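You operate a simulated robot arm through the tools that you are given. There is no shell and no other tool. Be economical: measure what you need, move in short steps, check, and stop when the job is done.

You run a simulated two-armed robot. Do the job below in one go: nothing can be reset, and whatever is moved stays where it is left.

Task
Box the brass ring, peg the green handle, zero gauge, green lamp off.
Fine: ring in the teal box, lid shut; handle on the blue peg; white button; green toggle lever.

It is judged by the outcome, as a careful person would: the job done as asked, and still so three seconds after it is handed in. It fails if anything else is knocked over, pushed out of place, dropped, spilled or broken. A push-on lid holds only when it is set on centred and level and pressed home; a screw cap is set on level and turned clockwise until tight.

Robot
Two 7-joint arms with two-finger grippers on one trunk, on a base that drives. Base frame: it is fixed to the floor where the robot stands at the start and does not move with it; the origin is under the middle of the robot, x ahead of it, y to its left, z up; the surface under the hand at the start is at about z = 0.8. Readings come in m, degrees, newtons and seconds.
The left shoulder is at the start at [0.057, 0.175, 1.152], the right one opposite. With the tool pointing down near the work surface each hand reaches from about 0.1 to 0.86 m from the robot's upright axis, wherever it stands, measured 20 degrees to its own side. Places, roughly: blue plunger [0.3, -0.4, 0.9]; foot of the blue peg [0.6, -0.7, 0.8]; green bench lamp [0.3, 0.1, 0.8]; green handle (7x4x4 cm) [0.4, -0.6, 0.8]; green toggle lever [0.4, 0.2, 0.9]; inside of the small teal box [0.5, 0.2, 0.8]; orange plunger [0.3, -0.2, 0.9]; rod with the orange knob [0.5, -0.2, 0.8]; short square stud [0.4, -0.4, 0.9]; sliding lid of the teal box [0.5, 0.2, 0.8]; tall square stud [0.4, -0.2, 0.9]; tube with the blue knob [0.5, -0.4, 0.8]; white zero button [0.3, -0.1, 0.8]; yellow plunger [0.4, -0.5, 0.9]. Payload 2.94 kg a hand.
The TCP of each hand is the grasp point between the finger pads, 0.03 m short of the fingertips. In the tool frame z runs along the fingers and y along their closing line. The gripper opens to 0.138 m. The gripper's body begins 0.109 m behind the TCP.
Orientation is told as [roll, pitch, yaw] about the base's x, y, z axes, in that order, counted from this pose: with the fingers straight down and closing along the base's y, the tool's x points along the base's -x, its y along +y and its z along -z.

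Tools
- The arms move only by the tool arm_command. It takes "left_plan", "right_plan" or both (then of equal length, played together; a hand with none holds still); each is a list of rows, each a list of 7 numbers: the gripper command, from -1 (shut) to 1 (fully open), values between in proportion, then the shift along the tool's x, y, z in m, then the turn, a rotation vector about the tool's x, y, z in degrees. In form: [[hand, x, y, z, rx, ry, rz], ...]. A call has 1 to 8 rows; each row is the pose to reach, as a shift and turn from the pose commanded when the call began, along the tool's axes at that moment. A row lasts 0.2 s, in which the tool goes at most 0.05 m and 8.6 degrees; a call with a longer step from one row to the next is refused whole, and so is a gripper value outside its range. A pose out of reach is approached as far as the arm can. The call stops where the force on the tool passes 40 N (or 10 N more than at its start, if that is more) or the arm is blocked; 0.2 s more then pass. The fingers move at their own pace and stop on an object; they squeeze with about 41 N. The grip force told is the motor's: it shows also when the fingers shut on nothing. Time passes only in rows, and 0.2 s behind the last, so rows that repeat a pose let the fingers close. The reply holds the time, the measured pose of the TCP, the force on the tool along the base axes, the opening and the grip force, in the units named above and with some noise, with the torque about the TCP (base axes, N m) and any sound that the robot's microphone picked up.
- Cameras (640 x 400 px; columns grow to the right, rows downward): "scene" is now at [0.1377, -0.0071, 1.6264]; the picture's right is [-0.11, -0.99, -0.00], its down [-0.76, 0.09, -0.65] and it looks along [0.65, -0.07, -0.76] (base axes); focal length 280 px, centre (320, 200). "left" rides on the left gripper at [0.071, -0.019, -0.146] in its tool frame; the picture's right is [0.26, 0.97, 0.00], its down [-0.85, 0.23, -0.48] and it looks along [-0.46, 0.12, 0.88] (tool axes); focal length 280 px, centre (320, 200). "right" rides on the right gripper at [0.071, 0.019, -0.146] in its tool frame; the picture's right is [-0.26, 0.97, 0.00], its down [-0.85, -0.23, -0.48] and it looks along [-0.46, -0.12, 0.88] (tool axes); focal length 280 px, centre (320, 200). There is no depth. A picture from a camera that has moved, and an enlarged one, comes with that camera's place and axes in the base frame and with its lens.
- camera(camera): a new picture of that camera. It takes no simulated time.
- lift_body(by): slides the trunk up (or, below 0, down) by that many m; the arms and the scene camera ride with it, the base frame stays. It gives what a move gives, with no picture.
- drive_base(legs): drives the robot by 1 to 6 legs, each [ahead, turn to the left] in m and degrees, along the robot's own axes; the way and the turn of a leg run together, so that a leg with both is an arc; at most 1.5 m and 180 degrees a leg. The arms and the cameras ride along, it lands a little off, and it stops where it bumps. It gives what a move gives.
- pan_tilt(pan, tilt): turns the head with the scene camera to pan (to the left, within 120 degrees either way) and tilt (down, from -29 to 69), counted from straight ahead of the robot. It gives what a move gives.
- enlarge(camera, box): a new picture of the part [left, top, right, bottom] of that camera's present view, enlarged. It takes no simulated time.
- hand_in(): hands the job in; it is judged then, once.

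Go step by step. Nothing tells you exact positions but the pictures and the camera data: compare them with the known pose of the tool, close in by small moves and look again before you grip or let go. The budget is 120 turns and 108 pictures, counting those below and the enlarged ones. Unless the task says otherwise, let go and move clear before handing in, and close with one line.

The tools are called by a JSON object that holds its "api" and its "payload". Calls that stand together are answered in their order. arm_command: Moves the arms, as the interface text tells. Its arguments: {"type":"object","properties":{"left_plan":{"type":"array","items":{"type":"array","items":{"type":"number"}}},"right_plan":{"type":"array","items":{"type":"array","items":{"type":"number"}}}},"required":[]} The other tools are called the same way: lift_body (by) slides the trunk up or down; drive_base (legs) drives the base; pan_tilt (pan, tilt) turns the head that bears the scene camera; camera (camera) takes a picture; enlarge (camera, box) takes an enlarged picture of a part of a camera's view; hand_in () hands the job in.

At the start:

```text
clock: 0.0
left_ee_pos: [0.6931, 0.1349, 1.2202]
left_tool_rot: [0.1, 0.0, 0.0]
left_force: [0.2, 0.6, 0.1]
left_torque: [0.02, 0.02, 0.01]
left_gripper_width: 0.1381
left_grip_force: 0.1
right_ee_pos: [0.3772, -0.343, 1.1237]
right_tool_rot: [0.1, 0.0, 0.0]
right_force: [0.8, 0.1, 0.8]
right_torque: [0.0, 0.02, 0.0]
right_gripper_width: 0.1379
right_grip_force: 0.1
trunk travel left (down, up): [-0.325, 0.409]
robot x, y, heading: [-0.0014, 0.0011, -0.0]
head pan, tilt: [-6.5, 49.5]
```

scene: 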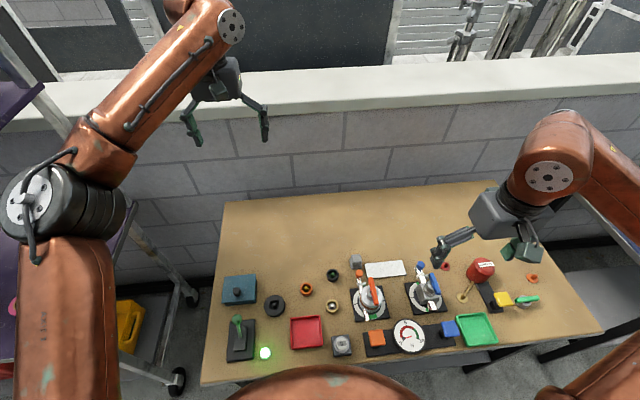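
right: 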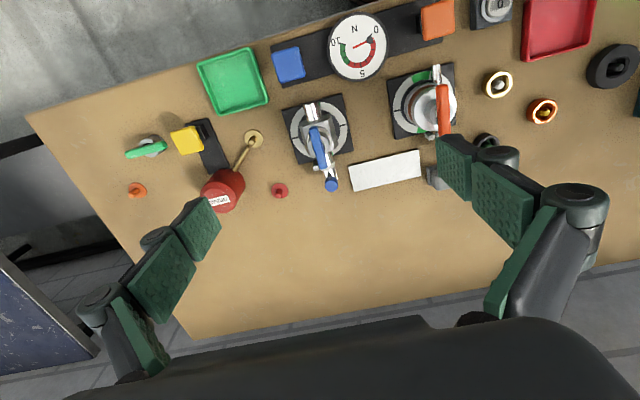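
left: 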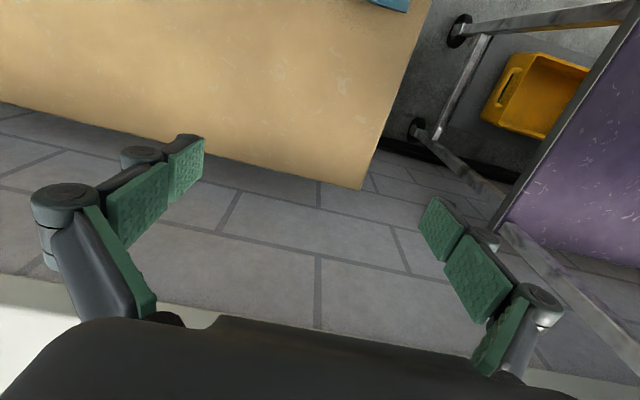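

I see the bench with a lamp, toggle, teal box, rings, gauge and pegs. I'll look closer before moving.

{"api": "enlarge", "payload": {"camera": "scene", "box": [200, 240, 360, 380]}}

{"api": "enlarge", "payload": {"camera": "scene", "box": [340, 240, 560, 380]}}

{"api": "enlarge", "payload": {"camera": "right", "box": [80, 80, 340, 240]}}

```text
2.86 times, centred on (280, 310) of scene
camera zoom: at [0.1377, -0.0071, 1.6264], right [-0.11, -0.99, 0.0], down [-0.76, 0.09, -0.65], along [0.65, -0.07, -0.76], focal length 800 px, centre (434, -114)
```

zoom: 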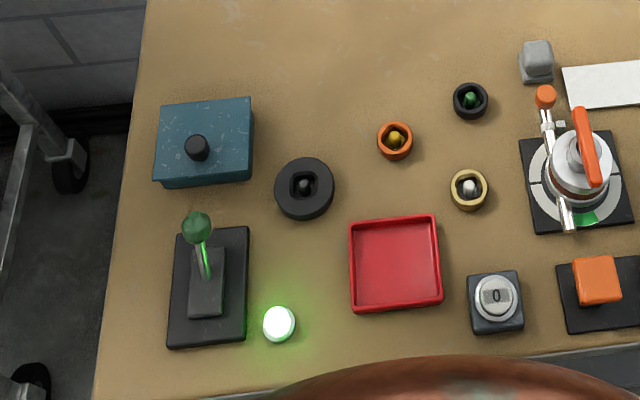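

```text
2.86 times, centred on (450, 310) of scene
camera zoom: at [0.1377, -0.0071, 1.6264], right [-0.11, -0.99, 0.0], down [-0.76, 0.09, -0.65], along [0.65, -0.07, -0.76], focal length 800 px, centre (-51, -114)
```

zoom: 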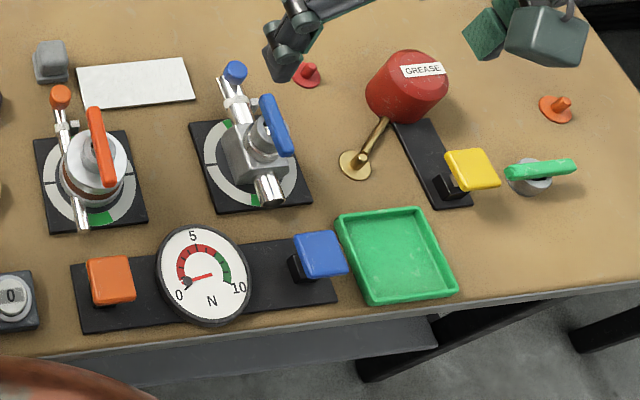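

```text
2.46 times, centred on (210, 160) of right
camera zoom: at [0.308, -0.3232, 1.2698], right [0.26, 0.97, 0.0], down [0.85, -0.23, 0.48], along [0.46, -0.12, -0.88], focal length 690 px, centre (591, 298)
```

zoom: 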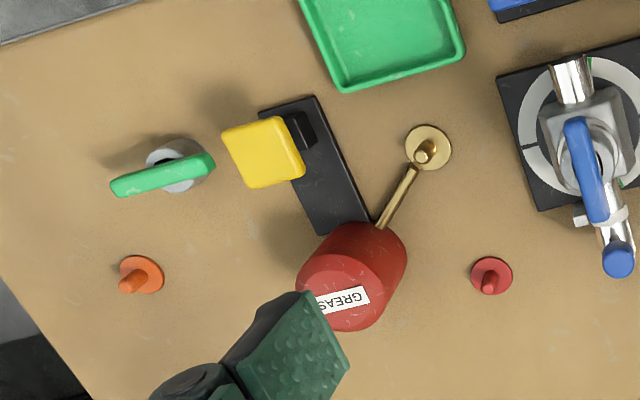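

The blue peg is hidden behind the right gripper. I move the right hand sideways to look at the handle and peg area from above, and look at the rings.

{"api": "arm_command", "payload": {"right_plan": [[1, 0.007, -0.045, 0, 0, 0, 0], [1, 0.014, -0.09, 0, 0, 0, 0], [1, 0.021, -0.135, 0, 0, 0, 0], [1, 0.028, -0.18, 0, 0, 0, 0], [1, 0.035, -0.225, 0, 0, 0, 0], [1, 0.04, -0.27, 0, 0, 0, 0]]}}

{"api": "camera", "payload": {"camera": "right"}}

{"api": "enlarge", "payload": {"camera": "scene", "box": [420, 220, 580, 320]}}

{"api": "enlarge", "payload": {"camera": "scene", "box": [215, 260, 345, 365]}}

```text
clock: 1.4
left_ee_pos: [0.6931, 0.1344, 1.2209]
left_tool_rot: [0.0, 0.0, 0.0]
left_force: [-0.2, 0.4, 0.7]
left_torque: [-0.02, -0.05, 0.02]
left_gripper_width: 0.1379
left_grip_force: 0.1
right_ee_pos: [0.3437, -0.543, 1.1192]
right_tool_rot: [-0.1, 0.0, -0.2]
right_force: [-1.0, 1.0, -0.1]
right_torque: [-0.02, -0.03, 0.01]
right_gripper_width: 0.1378
right_grip_force: 0.0
right hand out of reach, approached as far as the arm can: row 5, 6
trunk travel left (down, up): [-0.325, 0.409]
robot x, y, heading: [-0.0007, 0.0002, -0.1]
head pan, tilt: [-6.5, 49.5]
```

```text
101 pictures are left
camera right: at [0.2722, -0.5236, 1.2652], right [0.26, 0.96, 0.0], down [0.85, -0.23, 0.48], along [0.46, -0.13, -0.88], focal length 280 px, centre (320, 200)
```

right: 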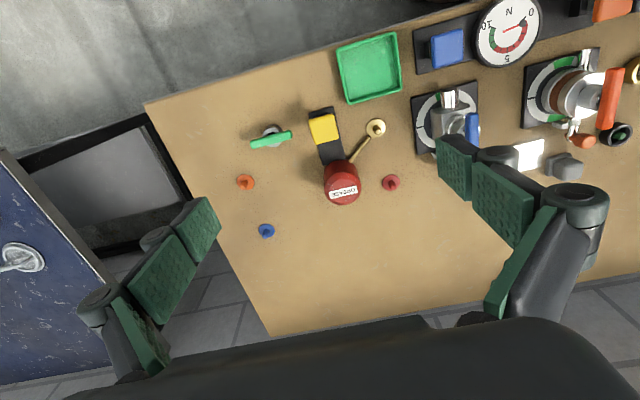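

```text
4.00 times, centred on (500, 270) of scene
camera zoom: at [0.1371, -0.006, 1.6265], right [-0.11, -0.99, 0.0], down [-0.76, 0.09, -0.65], along [0.65, -0.07, -0.76], focal length 1121 px, centre (-400, -80)
```

zoom: 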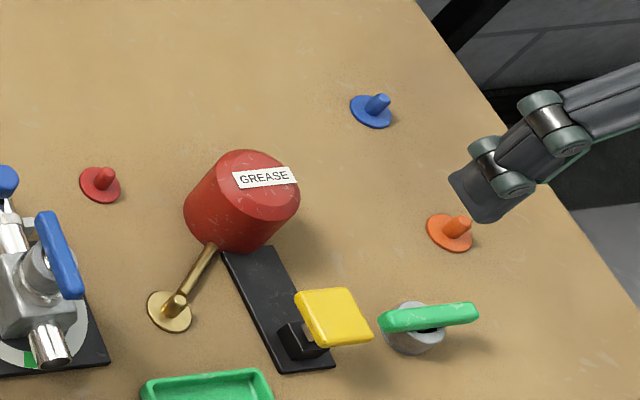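

```text
3.81 times, centred on (280, 312) of scene
camera zoom: at [0.1371, -0.006, 1.6265], right [-0.11, -0.99, 0.0], down [-0.76, 0.09, -0.65], along [0.65, -0.07, -0.76], focal length 1067 px, centre (472, -229)
```

zoom: 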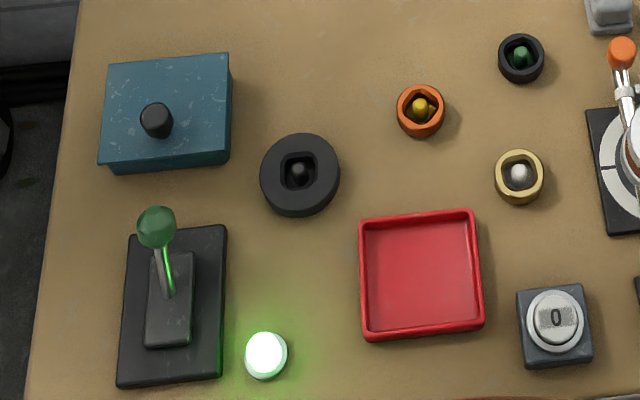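

Blue peg is near (0.555,-0.70), handle near (0.37,-0.62): out of good reach, so I'll drive later. First the left-hand work: move the left hand over the box area to look.

{"api": "arm_command", "payload": {"left_plan": [[1, 0.042, -0.004, 0.024, 0, 0, 0], [1, 0.083, -0.009, 0.048, 0, 0, 0], [1, 0.125, -0.013, 0.071, 0, 0, 0], [1, 0.166, -0.017, 0.095, 0, 0, 0], [1, 0.208, -0.022, 0.119, 0, 0, 0], [1, 0.25, -0.026, 0.142, 0, 0, 0], [1, 0.291, -0.03, 0.166, 0, 0, 0], [1, 0.333, -0.035, 0.19, 0, 0, 0]]}}

{"api": "camera", "payload": {"camera": "left"}}

```text
clock: 3.2
left_ee_pos: [0.3697, 0.0991, 1.0348]
left_tool_rot: [0.1, -0.1, 0.0]
left_force: [0.8, -0.2, -0.4]
left_torque: [-0.02, 0.04, 0.0]
left_gripper_width: 0.1385
left_grip_force: 0.1
left hand out of reach, approached as far as the arm can: row 8
right_ee_pos: [0.3425, -0.5446, 1.1188]
right_tool_rot: [0.0, 0.0, -0.2]
right_force: [-0.1, 0.2, 0.3]
right_torque: [0.01, 0.04, 0.03]
right_gripper_width: 0.1379
right_grip_force: 0.0
trunk travel left (down, up): [-0.325, 0.409]
robot x, y, heading: [0.0019, 0.0013, -0.2]
head pan, tilt: [-6.5, 49.5]
```

```text
98 pictures are left
camera left: at [0.2971, 0.0786, 1.1823], right [-0.26, 0.96, 0.0], down [0.85, 0.23, 0.48], along [0.46, 0.13, -0.88], focal length 280 px, centre (320, 200)
```

left: 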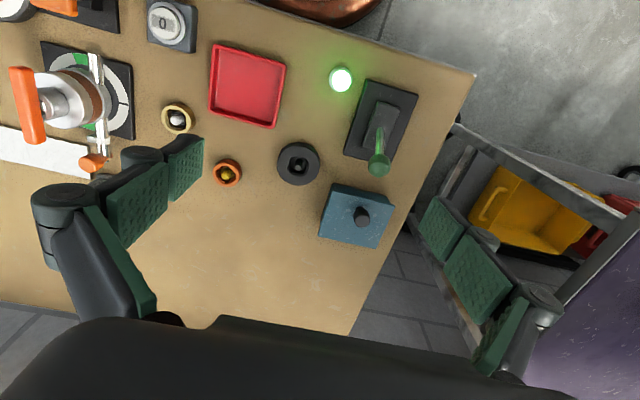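

{"api": "enlarge", "payload": {"camera": "left", "box": [140, 60, 260, 200]}}

{"api": "enlarge", "payload": {"camera": "left", "box": [260, 60, 440, 260]}}

```text
2.86 times, centred on (200, 130) of left
camera zoom: at [0.2971, 0.0786, 1.1823], right [-0.26, 0.96, 0.0], down [0.85, 0.23, 0.48], along [0.46, 0.13, -0.88], focal length 801 px, centre (663, 400)
```

zoom: 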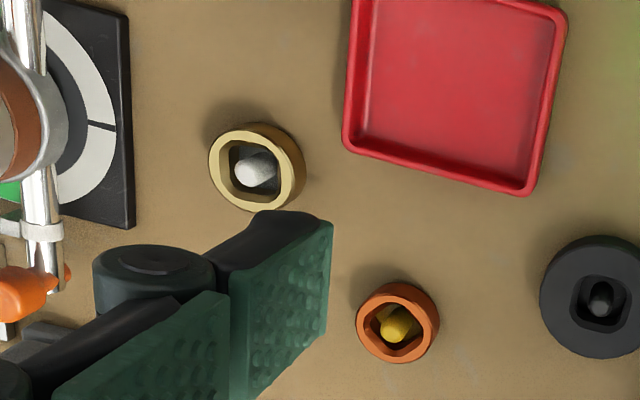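

```text
2.00 times, centred on (350, 160) of left
camera zoom: at [0.2971, 0.0786, 1.1823], right [-0.26, 0.96, 0.0], down [0.85, 0.23, 0.48], along [0.46, 0.13, -0.88], focal length 561 px, centre (260, 280)
```

zoom: 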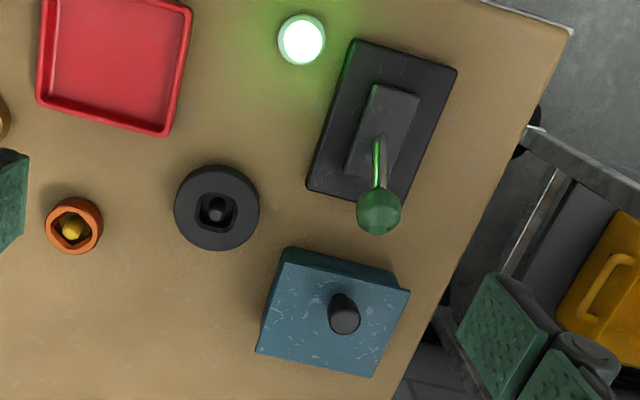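

Rings sit on small posts; the brass ring is near (0.423,-0.072). I move closer over the box and toggle for a better look.

{"api": "arm_command", "payload": {"left_plan": [[1, -0.025, 0.03, 0.03, 0, 0, 0], [1, -0.05, 0.06, 0.06, 0, 0, 0]]}}

{"api": "enlarge", "payload": {"camera": "left", "box": [160, 0, 480, 220]}}

```text
clock: 3.8
left_ee_pos: [0.4198, 0.1592, 0.9761]
left_tool_rot: [0.0, -0.2, 0.0]
left_force: [-0.1, 0.3, 0.1]
left_torque: [-0.01, 0.03, -0.01]
left_gripper_width: 0.1379
left_grip_force: 0.0
right_ee_pos: [0.3442, -0.544, 1.1191]
right_tool_rot: [0.1, -0.1, -0.2]
right_force: [-0.1, 0.3, -0.5]
right_torque: [0.03, -0.01, 0.0]
right_gripper_width: 0.1381
right_grip_force: 0.0
trunk travel left (down, up): [-0.325, 0.409]
robot x, y, heading: [0.0016, 0.0038, 0.1]
head pan, tilt: [-6.5, 49.5]
```

```text
1.82 times, centred on (320, 110) of left
camera zoom: at [0.348, 0.1403, 1.1227], right [-0.26, 0.97, 0.0], down [0.85, 0.23, 0.48], along [0.46, 0.13, -0.88], focal length 510 px, centre (320, 364)
```

zoom: 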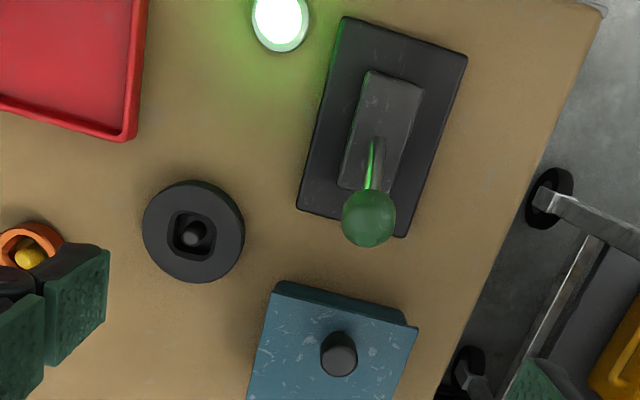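

{"api": "enlarge", "payload": {"camera": "scene", "box": [215, 265, 265, 315]}}

{"api": "enlarge", "payload": {"camera": "left", "box": [260, 130, 400, 250]}}

```text
8.00 times, centred on (240, 290) of scene
camera zoom: at [0.1377, -0.0067, 1.6264], right [-0.11, -0.99, 0.0], down [-0.76, 0.09, -0.65], along [0.65, -0.07, -0.76], focal length 2242 px, centre (960, -520)
```

zoom: 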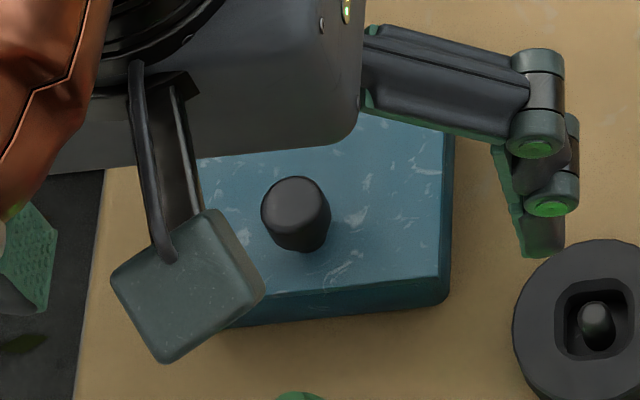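

```text
3.33 times, centred on (330, 190) of left
camera zoom: at [0.348, 0.1403, 1.1227], right [-0.26, 0.97, 0.0], down [0.85, 0.23, 0.48], along [0.46, 0.13, -0.88], focal length 935 px, centre (287, 233)
```

zoom: 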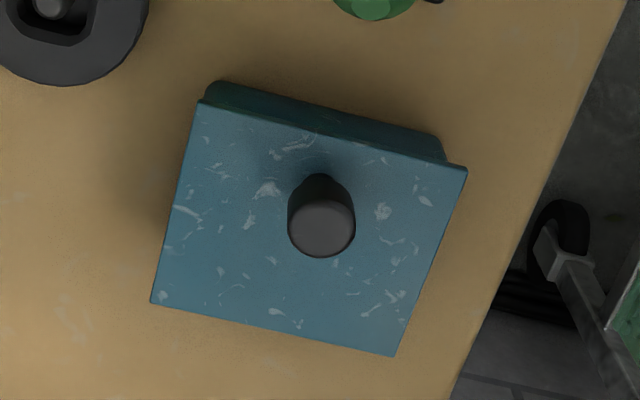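

The lid's sliding direction is unclear. I roll the left hand to look at the box from the right-hand side.

{"api": "arm_command", "payload": {"left_plan": [[1, 0.012, -0.025, 0, -8, 0, 0], [1, 0.023, -0.05, 0, -16, 0, 0], [1, 0.035, -0.076, 0, -24, 0, 0], [1, 0.046, -0.102, 0, -32, 0, 0], [1, 0.058, -0.127, 0, -40, 0, 0]]}}

{"api": "camera", "payload": {"camera": "left"}}

```text
clock: 5.0
left_ee_pos: [0.3637, 0.0316, 0.9765]
left_tool_rot: [40.3, -0.2, 0.1]
left_force: [-0.2, -0.2, -0.3]
left_torque: [0.06, -0.01, -0.05]
left_gripper_width: 0.1379
left_grip_force: 0.0
right_ee_pos: [0.3424, -0.5447, 1.1176]
right_tool_rot: [0.2, -0.2, -0.1]
right_force: [-0.5, -0.2, -0.2]
right_torque: [0.06, -0.02, 0.0]
right_gripper_width: 0.138
right_grip_force: 0.1
trunk travel left (down, up): [-0.325, 0.409]
robot x, y, heading: [-0.0012, 0.0008, -0.1]
head pan, tilt: [-6.5, 49.5]
```

```text
92 pictures are left
camera left: at [0.2911, -0.0785, 1.0758], right [-0.26, 0.74, 0.62], down [0.85, -0.13, 0.51], along [0.46, 0.66, -0.59], focal length 280 px, centre (320, 200)
```

left: 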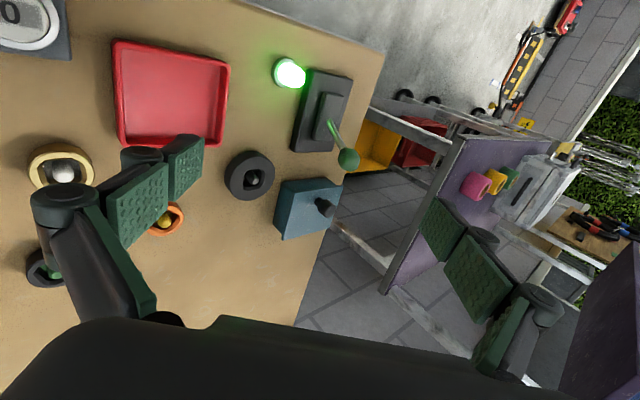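

{"api": "enlarge", "payload": {"camera": "left", "box": [260, 50, 370, 250]}}

{"api": "enlarge", "payload": {"camera": "left", "box": [0, 120, 120, 220]}}

```text
2.00 times, centred on (315, 150) of left
camera zoom: at [0.2911, -0.0785, 1.0758], right [-0.26, 0.74, 0.62], down [0.85, -0.13, 0.51], along [0.46, 0.66, -0.59], focal length 561 px, centre (330, 300)
```

zoom: 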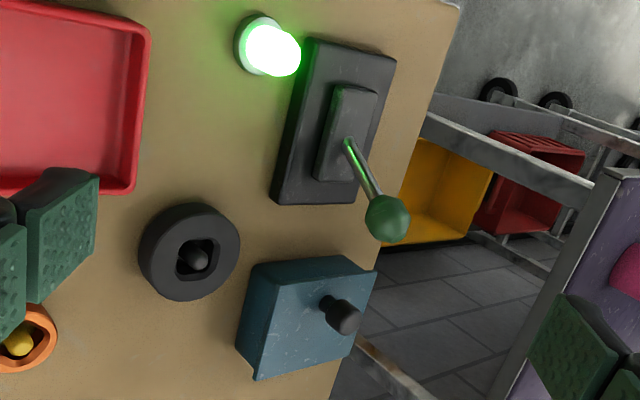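

```text
4.00 times, centred on (60, 170) of left
camera zoom: at [0.2911, -0.0785, 1.0758], right [-0.26, 0.74, 0.62], down [0.85, -0.13, 0.51], along [0.46, 0.66, -0.59], focal length 1122 px, centre (1360, 320)
```

zoom: 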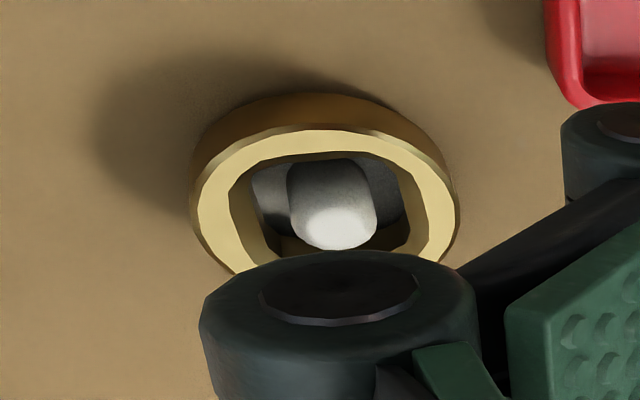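

{"api": "enlarge", "payload": {"camera": "left", "box": [270, 165, 350, 245]}}

```text
5.00 times, centred on (310, 205) of left
camera zoom: at [0.2911, -0.0785, 1.0758], right [-0.26, 0.74, 0.62], down [0.85, -0.13, 0.51], along [0.46, 0.66, -0.59], focal length 1402 px, centre (370, 175)
```

zoom: 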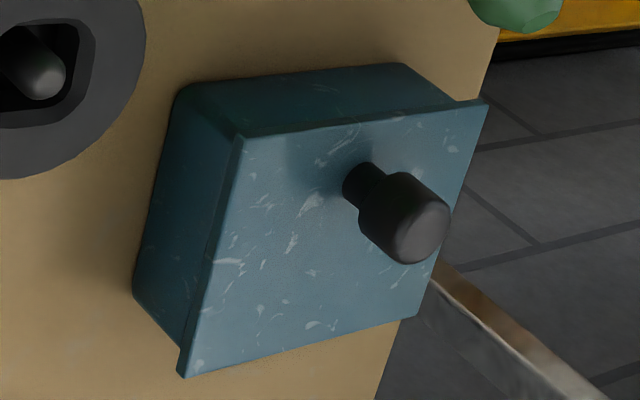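

The lid's knob is set off toward the robot, so it likely slides toward −x; the toggle lever (knob at about (0.397,0.181,0.87)) leans away and would be in the way, so I throw it first. I close the gripper and go above the gap behind the lever.

{"api": "arm_command", "payload": {"left_plan": [[-1, -0.013, 0.023, 0.019, 8, 0, 0], [-1, -0.026, 0.046, 0.038, 16, 0, 0], [-1, -0.038, 0.068, 0.058, 24, 0, 0], [-1, -0.051, 0.091, 0.077, 32, 0, 0], [-1, -0.064, 0.114, 0.096, 40.2, 0, 0], [-1, -0.064, 0.114, 0.096, 40.2, 0, 0], [-1, -0.064, 0.114, 0.096, 40.2, 0, 0], [-1, -0.064, 0.114, 0.096, 40.2, 0, 0]]}}

{"api": "camera", "payload": {"camera": "left"}}

```text
clock: 6.8
left_ee_pos: [0.4265, 0.1843, 0.9779]
left_tool_rot: [-0.3, 0.0, 0.0]
left_force: [0.3, 0.2, -0.3]
left_torque: [0.01, -0.04, 0.01]
left_gripper_width: 0.0001
left_grip_force: 23.6
right_ee_pos: [0.3441, -0.5448, 1.1169]
right_tool_rot: [0.0, 0.0, -0.2]
right_force: [-0.4, 0.1, -0.6]
right_torque: [0.05, 0.03, 0.01]
right_gripper_width: 0.138
right_grip_force: 0.2
trunk travel left (down, up): [-0.325, 0.409]
robot x, y, heading: [-0.0018, -0.0023, 0.1]
head pan, tilt: [-6.5, 49.5]
```

```text
88 pictures are left
camera left: at [0.3548, 0.1638, 1.1236], right [-0.26, 0.97, 0.0], down [0.85, 0.23, 0.48], along [0.46, 0.12, -0.88], focal length 280 px, centre (320, 200)
```

left: 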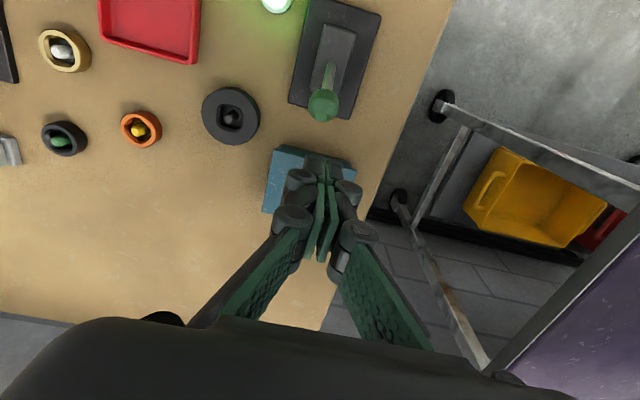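

Fingers shut, tip is above the gap between lever knob and box. I descend, and check.

{"api": "arm_command", "payload": {"left_plan": [[-1, -0.003, 0, 0.045, 0, 0, 0], [-1, -0.004, -0.002, 0.09, 0, 0, 0]]}}

{"api": "enlarge", "payload": {"camera": "left", "box": [220, 40, 420, 220]}}

{"api": "enlarge", "payload": {"camera": "scene", "box": [200, 270, 290, 370]}}

```text
clock: 7.4
left_ee_pos: [0.4322, 0.1818, 0.8855]
left_tool_rot: [-0.2, 0.1, 0.0]
left_force: [0.6, 0.4, -0.3]
left_torque: [0.01, -0.02, 0.01]
left_gripper_width: 0.0001
left_grip_force: 28.9
right_ee_pos: [0.3425, -0.5432, 1.1186]
right_tool_rot: [0.0, 0.0, -0.2]
right_force: [0.2, 0.0, 0.5]
right_torque: [0.0, 0.0, -0.04]
right_gripper_width: 0.138
right_grip_force: 0.1
trunk travel left (down, up): [-0.325, 0.409]
robot x, y, heading: [-0.0013, -0.0024, 0.0]
head pan, tilt: [-6.5, 49.5]
```

```text
2.22 times, centred on (320, 130) of left
camera zoom: at [0.3601, 0.162, 1.0324], right [-0.26, 0.96, 0.0], down [0.85, 0.23, 0.48], along [0.46, 0.12, -0.88], focal length 623 px, centre (320, 356)
```

zoom: 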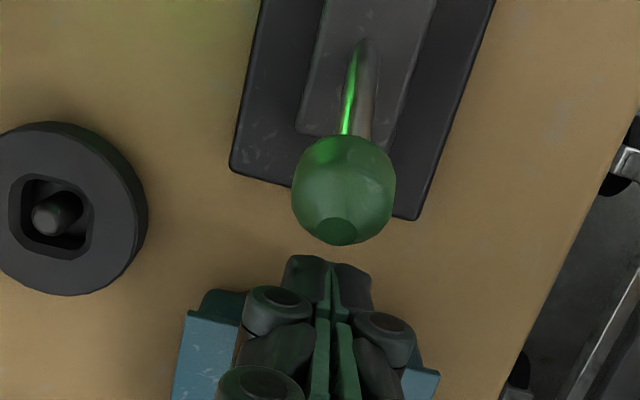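

```text
4.00 times, centred on (245, 320) of scene
camera zoom: at [0.1376, -0.0066, 1.6263], right [-0.11, -0.99, 0.0], down [-0.76, 0.09, -0.65], along [0.65, -0.07, -0.76], focal length 1121 px, centre (620, -280)
```

zoom: 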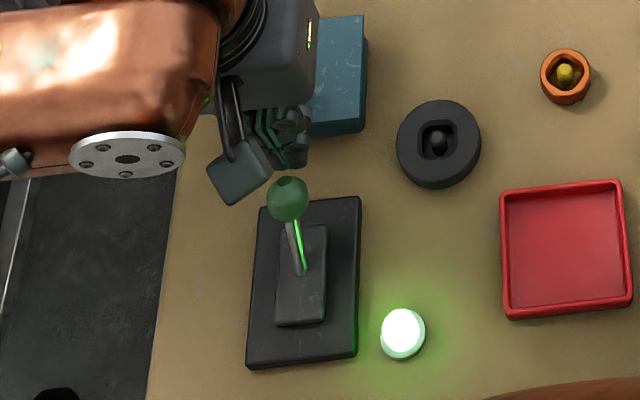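

The fingertip is behind the lever. I push it toward the robot.

{"api": "arm_command", "payload": {"left_plan": [[-1, 0.018, 0, 0, 0, 0, 0], [-1, 0.036, 0, 0, 0, 0, 0], [-1, 0.054, 0, 0, 0, 0, 0], [-1, 0.07, 0, 0, 0, 0, 0]]}}

{"api": "enlarge", "payload": {"camera": "left", "box": [220, 0, 420, 220]}}

```text
clock: 8.4
left_ee_pos: [0.4229, 0.1803, 0.8853]
left_tool_rot: [-0.1, 0.0, 0.1]
left_force: [-0.5, -0.1, 0.1]
left_torque: [0.03, 0.0, 0.04]
left_gripper_width: 0.0001
left_grip_force: 28.4
left hand out of reach, approached as far as the arm can: row 1, 2, 3, 4
right_ee_pos: [0.3428, -0.5437, 1.1186]
right_tool_rot: [0.0, -0.1, -0.3]
right_force: [-0.1, 0.5, 0.1]
right_torque: [0.01, 0.01, -0.01]
right_gripper_width: 0.1379
right_grip_force: 0.0
trunk travel left (down, up): [-0.325, 0.409]
robot x, y, heading: [0.001, 0.0045, -0.1]
head pan, tilt: [-6.5, 49.5]
```

```text
1.82 times, centred on (320, 110) of left
camera zoom: at [0.3507, 0.1614, 1.0325], right [-0.26, 0.97, 0.0], down [0.85, 0.23, 0.48], along [0.46, 0.12, -0.88], focal length 510 px, centre (320, 364)
```

zoom: 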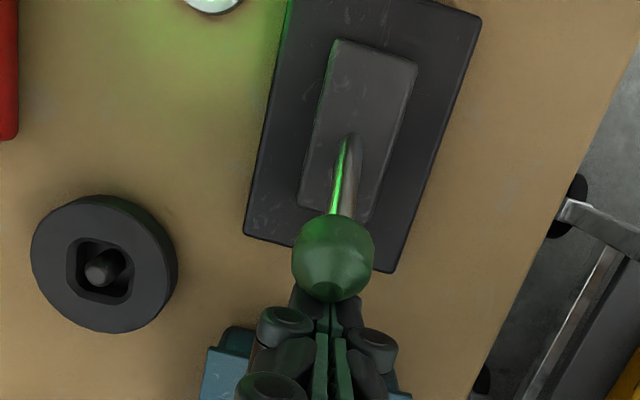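

The arm hit its inner reach limit. I raise the hand and back the base a little to gain room.

{"api": "arm_command", "payload": {"left_plan": [[-1, -0.008, 0, 0, 0, 0, 0], [-1, -0.008, 0, -0.045, 0, 0, 0], [-1, -0.008, 0, -0.09, 0, 0, 0], [-1, -0.008, 0, -0.13, 0, 0, 0]]}}

{"api": "drive_base", "payload": {"legs": [[-0.13, 0]]}}

{"api": "camera", "payload": {"camera": "scene"}}

```text
clock: 9.4
left_ee_pos: [0.4304, 0.1823, 1.0147]
left_tool_rot: [-0.1, 0.0, 0.0]
left_force: [-0.2, -0.1, 0.5]
left_torque: [0.01, -0.03, 0.01]
left_gripper_width: 0.0
left_grip_force: 29.0
right_ee_pos: [0.3425, -0.5439, 1.1184]
right_tool_rot: [0.1, 0.0, -0.2]
right_force: [-0.2, -0.3, -0.6]
right_torque: [0.0, -0.02, 0.0]
right_gripper_width: 0.1379
right_grip_force: 0.0
trunk travel left (down, up): [-0.325, 0.409]
robot x, y, heading: [-0.0009, -0.0014, 0.1]
head pan, tilt: [-6.5, 49.5]
```

```text
clock: 10.7
left_ee_pos: [0.2989, 0.1823, 1.0145]
left_tool_rot: [-0.3, -0.1, 0.0]
left_force: [0.2, 0.1, 0.5]
left_torque: [0.01, -0.03, -0.02]
left_gripper_width: 0.0
left_grip_force: 28.7
right_ee_pos: [0.2129, -0.5428, 1.1193]
right_tool_rot: [-0.1, 0.0, -0.1]
right_force: [-0.2, -0.1, 1.0]
right_torque: [0.01, -0.05, -0.01]
right_gripper_width: 0.1379
right_grip_force: 0.1
trunk travel left (down, up): [-0.325, 0.409]
robot x, y, heading: [-0.1305, 0.0011, 0.2]
head pan, tilt: [-6.5, 49.5]
```

```text
84 pictures are left
camera scene: at [0.0061, -0.0069, 1.6264], right [-0.11, -0.99, 0.0], down [-0.76, 0.09, -0.65], along [0.65, -0.07, -0.76], focal length 280 px, centre (320, 200)
```

scene: 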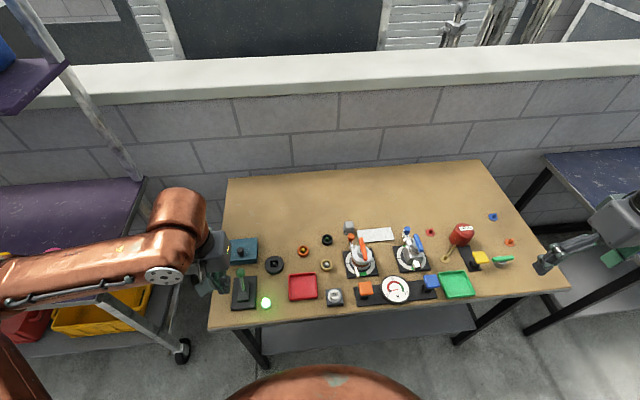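

More room now. I move the hand forward and down behind the lever, then push.

{"api": "arm_command", "payload": {"left_plan": [[-1, -0.045, 0, 0, 0, 0, 0], [-1, -0.09, 0, 0, 0, 0, 0], [-1, -0.134, 0, 0, 0, 0, 0], [-1, -0.134, 0, 0.043, 0, 0, 0], [-1, -0.134, 0, 0.086, 0, 0, 0], [-1, -0.134, 0, 0.128, 0, 0, 0]]}}

{"api": "enlarge", "payload": {"camera": "left", "box": [220, 0, 420, 220]}}

```text
clock: 12.1
left_ee_pos: [0.4353, 0.1818, 0.8862]
left_tool_rot: [-0.2, 0.1, 0.0]
left_force: [-1.0, 0.6, 0.4]
left_torque: [-0.03, -0.05, -0.01]
left_gripper_width: 0.0
left_grip_force: 28.7
right_ee_pos: [0.214, -0.5432, 1.1184]
right_tool_rot: [-0.1, 0.0, -0.1]
right_force: [0.6, 1.1, 0.3]
right_torque: [-0.03, -0.02, 0.03]
right_gripper_width: 0.1382
right_grip_force: 0.1
trunk travel left (down, up): [-0.325, 0.409]
robot x, y, heading: [-0.1297, -0.0005, 0.3]
head pan, tilt: [-6.5, 49.5]
```

```text
1.82 times, centred on (320, 110) of left
camera zoom: at [0.3624, 0.1617, 1.033], right [-0.26, 0.97, 0.0], down [0.85, 0.23, 0.48], along [0.46, 0.12, -0.88], focal length 510 px, centre (320, 364)
```

zoom: 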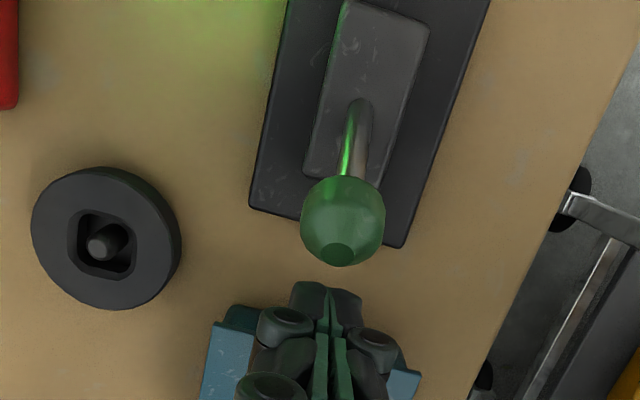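

{"api": "arm_command", "payload": {"left_plan": [[-1, 0.018, 0, 0, 0, 0, 0], [-1, 0.036, 0, 0, 0, 0, 0], [-1, 0.054, 0, 0, 0, 0, 0], [-1, 0.072, 0, 0, 0, 0, 0]]}}

{"api": "camera", "payload": {"camera": "left"}}

```text
clock: 13.1
left_ee_pos: [0.3629, 0.1817, 0.884]
left_tool_rot: [-0.3, -0.1, 0.1]
left_force: [-0.4, 0.7, -0.3]
left_torque: [0.0, -0.02, -0.01]
left_gripper_width: 0.0002
left_grip_force: 28.3
right_ee_pos: [0.2138, -0.543, 1.1179]
right_tool_rot: [0.1, 0.0, -0.1]
right_force: [-0.2, -0.1, 0.4]
right_torque: [-0.01, 0.01, 0.03]
right_gripper_width: 0.1379
right_grip_force: 0.0
trunk travel left (down, up): [-0.325, 0.409]
robot x, y, heading: [-0.1322, 0.0015, -0.2]
head pan, tilt: [-6.5, 49.5]
```

```text
82 pictures are left
camera left: at [0.2902, 0.1621, 1.032], right [-0.26, 0.96, 0.0], down [0.85, 0.23, 0.48], along [0.46, 0.12, -0.88], focal length 280 px, centre (320, 200)
```

left: 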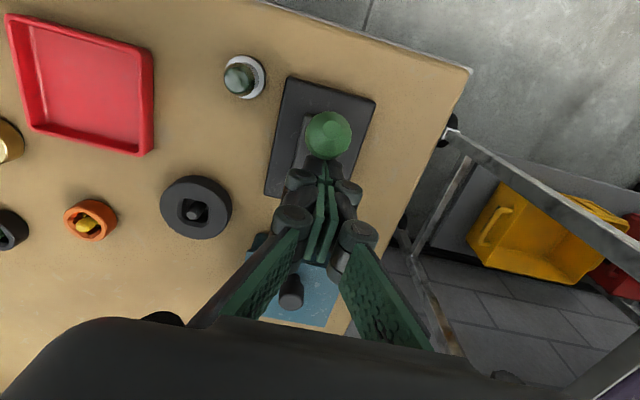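

The lamp is out and the lever stands thrown. Next I rise and go above the lid's knob with the fingers part open.

{"api": "arm_command", "payload": {"left_plan": [[-1, -0.01, 0, -0.01, 0, 0, 0], [-1, -0.01, 0, -0.055, 0, 0, 0], [-0.1, -0.035, 0, -0.09, 0, 0, 0], [-0.1, -0.075, 0, -0.09, 0, 0, 0], [-0.1, -0.112, 0, -0.09, 0, 0, 0], [-0.1, -0.112, 0, -0.07, 0, 0, 0]]}}

{"api": "camera", "payload": {"camera": "left"}}

{"api": "enlarge", "payload": {"camera": "scene", "box": [200, 210, 320, 330]}}

```text
clock: 14.5
left_ee_pos: [0.4734, 0.1835, 0.9586]
left_tool_rot: [-0.2, 0.0, 0.1]
left_force: [0.8, -1.1, -1.0]
left_torque: [-0.01, -0.02, 0.03]
left_gripper_width: 0.0622
left_grip_force: 0.0
right_ee_pos: [0.2143, -0.5438, 1.1186]
right_tool_rot: [-0.1, 0.0, 0.0]
right_force: [0.1, 0.5, 0.1]
right_torque: [-0.02, 0.04, -0.05]
right_gripper_width: 0.1379
right_grip_force: 0.0
trunk travel left (down, up): [-0.325, 0.409]
robot x, y, heading: [-0.1288, 0.0006, 0.1]
head pan, tilt: [-6.5, 49.5]
```

```text
81 pictures are left
camera left: at [0.401, 0.1645, 1.1049], right [-0.26, 0.96, 0.0], down [0.85, 0.23, 0.48], along [0.46, 0.12, -0.88], focal length 280 px, centre (320, 200)
```

left: 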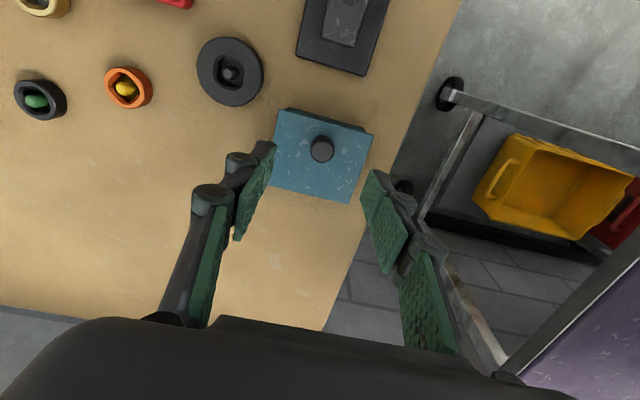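

```text
3.33 times, centred on (260, 270) of scene
camera zoom: at [0.007, -0.0061, 1.6264], right [-0.11, -0.99, 0.0], down [-0.76, 0.09, -0.65], along [0.65, -0.07, -0.76], focal length 934 px, centre (520, -33)
```

zoom: 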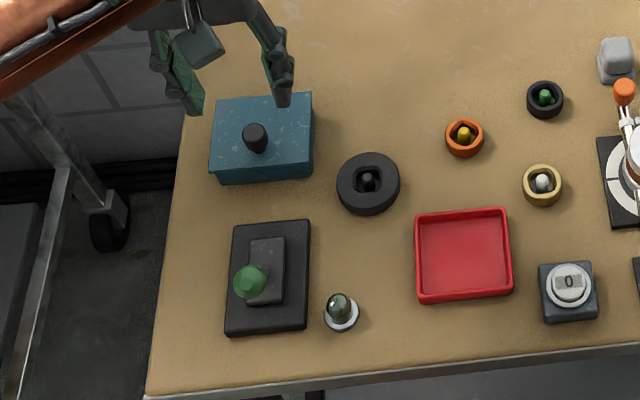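

Knob top at about (0.475,0.186,0.873). I lower around it and close on it.

{"api": "arm_command", "payload": {"left_plan": [[-0.1, 0, 0.002, 0.04, 0, 0, 0], [-0.1, 0, 0.002, 0.073, 0, 0, 0], [-1, 0, 0.002, 0.073, 0, 0, 0], [-1, 0, 0.002, 0.073, 0, 0, 0], [-1, 0, 0.002, 0.073, 0, 0, 0], [-1, 0, 0.002, 0.073, 0, 0, 0]]}}

{"api": "camera", "payload": {"camera": "left"}}

```text
clock: 15.9
left_ee_pos: [0.4721, 0.1881, 0.8846]
left_tool_rot: [0.1, 0.1, 0.3]
left_force: [0.0, 26.6, 1.6]
left_torque: [0.77, -0.18, 0.3]
left_gripper_width: 0.0213
left_grip_force: 40.8
right_ee_pos: [0.2136, -0.5413, 1.1196]
right_tool_rot: [-0.2, 0.1, -0.2]
right_force: [-0.2, -0.5, 0.6]
right_torque: [-0.04, 0.0, 0.01]
right_gripper_width: 0.1381
right_grip_force: 0.0
trunk travel left (down, up): [-0.325, 0.409]
robot x, y, heading: [-0.1296, -0.0018, 0.1]
head pan, tilt: [-6.5, 49.5]
```

```text
79 pictures are left
camera left: at [0.4018, 0.1672, 1.0308], right [-0.27, 0.96, 0.0], down [0.85, 0.23, 0.48], along [0.46, 0.13, -0.88], focal length 280 px, centre (320, 200)
```

left: 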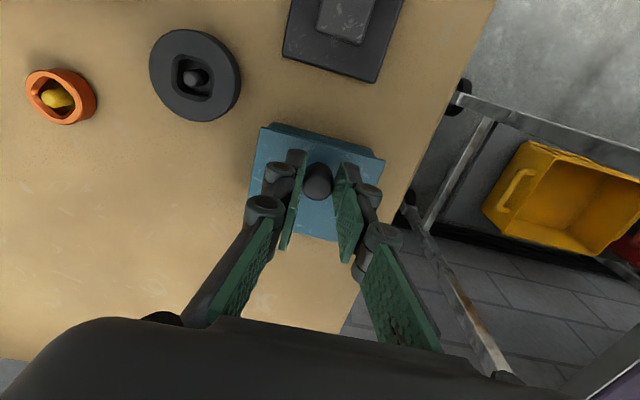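

Knob gripped, with some sideways strain. I ease that and pull the lid gently toward the robot.

{"api": "arm_command", "payload": {"left_plan": [[-1, 0, 0.0027, 0, 0, 0, 0], [-1, 0.004, 0.0027, 0, 0, 0, 0], [-1, 0.008, 0.0027, 0, 0, 0, 0], [-1, 0.012, 0.0027, 0, 0, 0, 0]]}}

{"api": "camera", "payload": {"camera": "left"}}

```text
clock: 16.9
left_ee_pos: [0.4652, 0.1876, 0.8841]
left_tool_rot: [-0.1, -0.2, 0.1]
left_force: [26.6, 21.4, -13.5]
left_torque: [6.39, -2.91, 0.33]
left_gripper_width: 0.0202
left_grip_force: 43.5
right_ee_pos: [0.2159, -0.5418, 1.1182]
right_tool_rot: [-0.1, 0.1, -0.2]
right_force: [1.0, 0.2, -0.7]
right_torque: [-0.04, 0.04, 0.0]
right_gripper_width: 0.1381
right_grip_force: 0.2
trunk travel left (down, up): [-0.325, 0.409]
robot x, y, heading: [-0.1316, -0.0035, -0.1]
head pan, tilt: [-6.5, 49.5]
```

```text
78 pictures are left
camera left: at [0.393, 0.1681, 1.0302], right [-0.26, 0.96, 0.0], down [0.85, 0.23, 0.48], along [0.46, 0.12, -0.88], focal length 280 px, centre (320, 200)
```

left: 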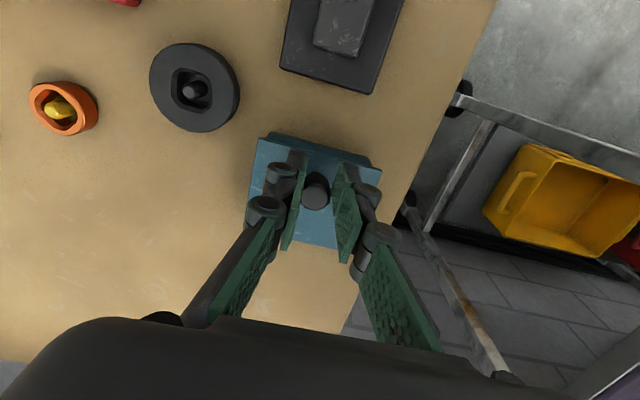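

No slide toward the robot (27 N resistance). I return and test pushing away (+x).

{"api": "arm_command", "payload": {"left_plan": [[-1, -0.008, 0.001, 0, 0, 0, 0], [-1, -0.014, 0.002, 0, 0, 0, 0], [-1, -0.019, 0.002, 0, 0, 0, 0], [-1, -0.024, 0.002, 0, 0, 0, 0]]}}

{"api": "camera", "payload": {"camera": "left"}}

```text
clock: 17.9
left_ee_pos: [0.485, 0.1864, 0.8828]
left_tool_rot: [-0.2, 0.0, -0.2]
left_force: [0.1, -0.4, -0.8]
left_torque: [-0.05, -0.02, -0.04]
left_gripper_width: 0.0
left_grip_force: 29.0
right_ee_pos: [0.2138, -0.5436, 1.1186]
right_tool_rot: [0.0, 0.0, -0.2]
right_force: [0.5, -0.4, -0.1]
right_torque: [-0.02, 0.01, -0.03]
right_gripper_width: 0.138
right_grip_force: 0.0
trunk travel left (down, up): [-0.325, 0.409]
robot x, y, heading: [-0.1322, -0.002, -0.0]
head pan, tilt: [-6.5, 49.5]
```

```text
77 pictures are left
camera left: at [0.413, 0.1678, 1.0302], right [-0.26, 0.97, 0.0], down [0.85, 0.23, 0.47], along [0.46, 0.12, -0.88], focal length 280 px, centre (320, 200)
```

left: 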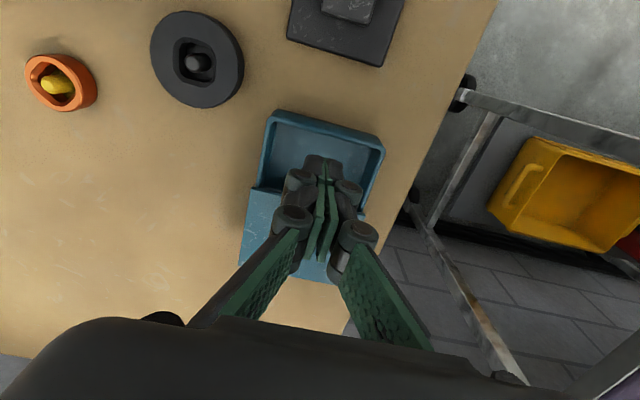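

The lid slides away (+x) and is already part open. I raise the hand and look.

{"api": "arm_command", "payload": {"left_plan": [[-1, 0.0, 0, -0.045, 0, 0, 0], [-1, 0.02, 0, -0.09, 0, 0, 0], [-0.1, 0.03, 0, -0.12, 0, 0, 0]]}}

{"api": "camera", "payload": {"camera": "left"}}

{"api": "enlarge", "payload": {"camera": "scene", "box": [200, 210, 320, 330]}}

```text
clock: 18.7
left_ee_pos: [0.4542, 0.1901, 1.0047]
left_tool_rot: [0.0, 0.0, 0.0]
left_force: [-0.3, 0.5, 0.2]
left_torque: [0.03, 0.01, 0.01]
left_gripper_width: 0.0329
left_grip_force: 0.0
right_ee_pos: [0.2132, -0.5447, 1.1186]
right_tool_rot: [0.0, 0.0, -0.1]
right_force: [0.0, -0.8, -0.6]
right_torque: [0.03, 0.01, 0.02]
right_gripper_width: 0.1379
right_grip_force: 0.1
trunk travel left (down, up): [-0.325, 0.409]
robot x, y, heading: [-0.1301, -0.0017, 0.2]
head pan, tilt: [-6.5, 49.5]
```

```text
76 pictures are left
camera left: at [0.3832, 0.1701, 1.1506], right [-0.26, 0.96, 0.0], down [0.85, 0.23, 0.48], along [0.46, 0.12, -0.88], focal length 280 px, centre (320, 200)
```

left: 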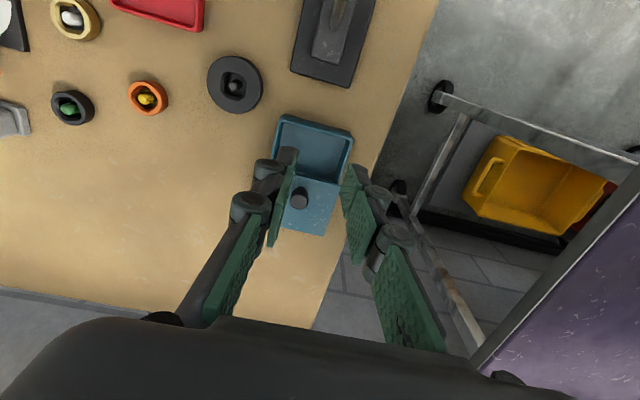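

```text
3.33 times, centred on (260, 270) of scene
camera zoom: at [0.0066, -0.0074, 1.6264], right [-0.11, -0.99, 0.0], down [-0.76, 0.09, -0.65], along [0.65, -0.07, -0.76], focal length 934 px, centre (520, -33)
```

zoom: 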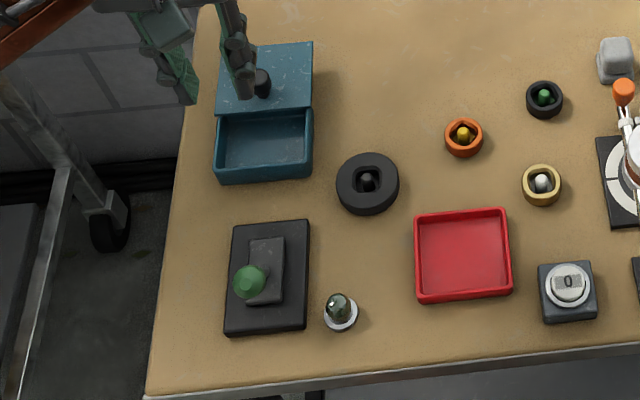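

The lid is open about 6 cm, exposing the inside around x 0.463–0.516. Now I take the left hand above the brass ring.

{"api": "arm_command", "payload": {"left_plan": [[0, 0.005, -0.045, 0, 0, 0, 0], [0, 0.01, -0.09, 0, 0, 0, 0], [0, 0.015, -0.135, 0, 0, 0, 0], [0, 0.021, -0.18, 0, 0, 0, 0], [0, 0.026, -0.224, 0, 0, 0, 0], [0, 0.031, -0.262, 0, 0, 0, 0], [0, 0.031, -0.262, 0.03, 0, 0, 0]]}}

{"api": "camera", "payload": {"camera": "left"}}

{"api": "enlarge", "payload": {"camera": "scene", "box": [270, 230, 390, 330]}}

```text
clock: 20.3
left_ee_pos: [0.4276, -0.0726, 0.9734]
left_tool_rot: [-0.1, 0.1, 0.1]
left_force: [0.6, -0.3, 0.3]
left_torque: [-0.05, 0.02, 0.03]
left_gripper_width: 0.069
left_grip_force: 0.0
right_ee_pos: [0.2138, -0.5427, 1.1191]
right_tool_rot: [-0.2, 0.1, 0.0]
right_force: [0.6, 0.8, 0.4]
right_torque: [-0.02, 0.01, 0.01]
right_gripper_width: 0.1382
right_grip_force: 0.1
trunk travel left (down, up): [-0.325, 0.409]
robot x, y, heading: [-0.1298, 0.0002, 0.2]
head pan, tilt: [-6.5, 49.5]
```

```text
74 pictures are left
camera left: at [0.3551, -0.0922, 1.1202], right [-0.26, 0.96, 0.0], down [0.85, 0.23, 0.48], along [0.46, 0.12, -0.88], focal length 280 px, centre (320, 200)
```

left: 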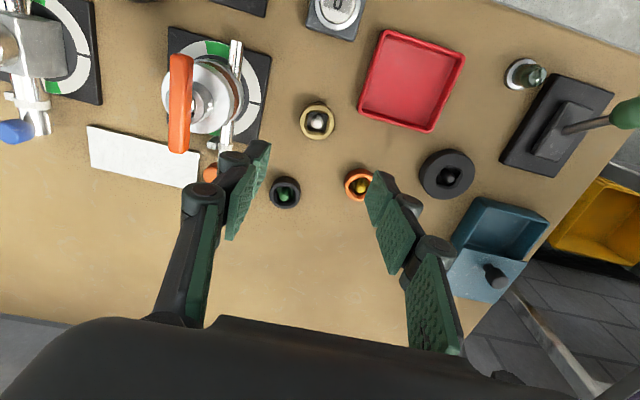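

```text
4.00 times, centred on (330, 280) of scene
camera zoom: at [0.008, -0.0056, 1.6262], right [-0.11, -0.99, 0.0], down [-0.76, 0.08, -0.65], along [0.65, -0.07, -0.76], focal length 1121 px, centre (280, -120)
```

zoom: 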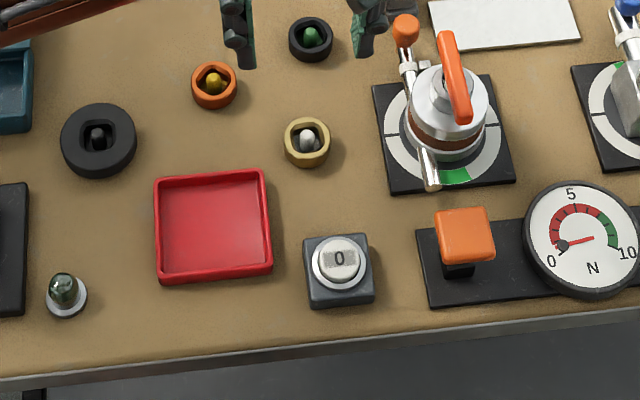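

Ring centre at about (0.422,-0.076). I line up and go down partway, then check.

{"api": "arm_command", "payload": {"left_plan": [[0, 0.0055, -0.004, 0.045, 0, 0, 0], [0, 0.0055, -0.004, 0.09, 0, 0, 0]]}}

{"api": "camera", "payload": {"camera": "left"}}

{"api": "enlarge", "payload": {"camera": "scene", "box": [290, 235, 390, 315]}}

```text
clock: 20.9
left_ee_pos: [0.4196, -0.0787, 0.8848]
left_tool_rot: [-0.2, -0.2, 0.2]
left_force: [0.7, -0.3, -0.3]
left_torque: [0.0, -0.02, 0.01]
left_gripper_width: 0.0691
left_grip_force: 0.0
right_ee_pos: [0.2143, -0.5438, 1.1178]
right_tool_rot: [-0.1, 0.0, -0.1]
right_force: [-0.9, -0.1, 0.4]
right_torque: [-0.01, -0.01, 0.01]
right_gripper_width: 0.1381
right_grip_force: 0.1
trunk travel left (down, up): [-0.325, 0.409]
robot x, y, heading: [-0.1329, -0.0004, 0.3]
head pan, tilt: [-6.5, 49.5]
```

```text
72 pictures are left
camera left: at [0.3472, -0.0984, 1.032], right [-0.26, 0.96, 0.0], down [0.85, 0.23, 0.48], along [0.46, 0.12, -0.88], focal length 280 px, centre (320, 200)
```

left: 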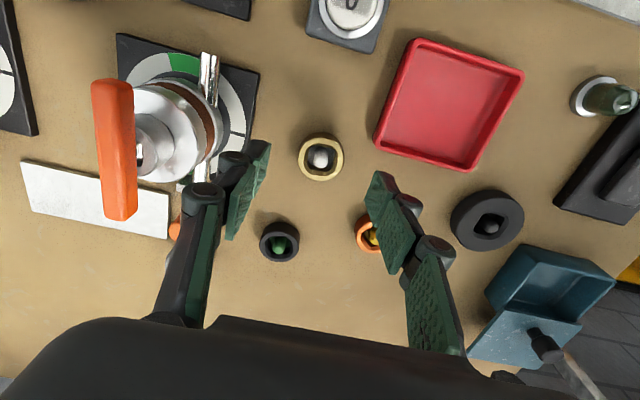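

```text
5.00 times, centred on (340, 275) of scene
camera zoom: at [0.0073, -0.0074, 1.6263], right [-0.11, -0.99, 0.0], down [-0.76, 0.09, -0.65], along [0.65, -0.07, -0.76], focal length 1401 px, centre (220, -175)
```

zoom: 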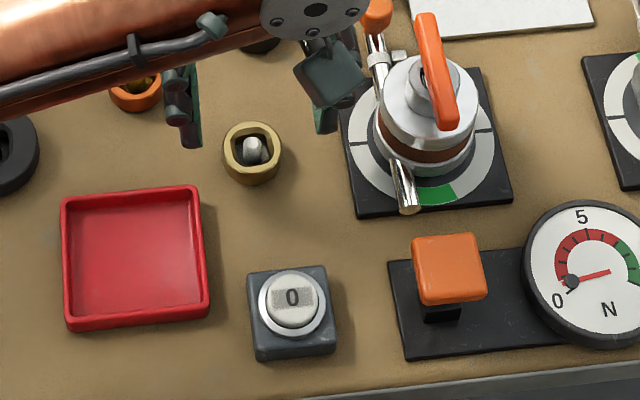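

{"api": "arm_command", "payload": {"left_plan": [[-0.05, -0.003, 0, 0.03, 0, 0, 0], [-0.05, -0.003, 0, 0.046, 0, 0, 0], [-1, -0.003, 0, 0.046, 0, 0, 0], [-1, -0.003, 0, 0.046, 0, 0, 0], [-1, -0.003, 0, 0.046, 0, 0, 0]]}}

{"api": "camera", "payload": {"camera": "left"}}

```text
clock: 22.1
left_ee_pos: [0.4207, -0.0792, 0.84]
left_tool_rot: [-0.1, 0.0, 0.1]
left_force: [-0.5, -0.2, -0.7]
left_torque: [-0.01, 0.03, 0.0]
left_gripper_width: 0.0363
left_grip_force: 34.9
right_ee_pos: [0.2139, -0.5432, 1.1182]
right_tool_rot: [0.0, 0.0, -0.1]
right_force: [-0.9, -0.2, 0.4]
right_torque: [0.01, 0.04, -0.03]
right_gripper_width: 0.138
right_grip_force: 0.0
trunk travel left (down, up): [-0.325, 0.409]
robot x, y, heading: [-0.13, 0.003, 0.1]
head pan, tilt: [-6.5, 49.5]
```

```text
70 pictures are left
camera left: at [0.3493, -0.0987, 0.9863], right [-0.26, 0.96, 0.0], down [0.85, 0.23, 0.48], along [0.46, 0.12, -0.88], focal length 280 px, centre (320, 200)
```

left: 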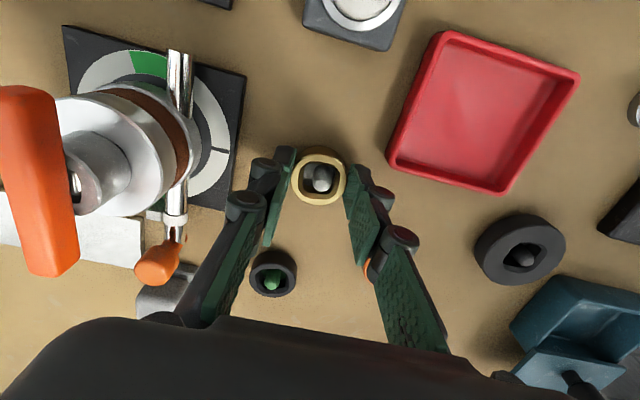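

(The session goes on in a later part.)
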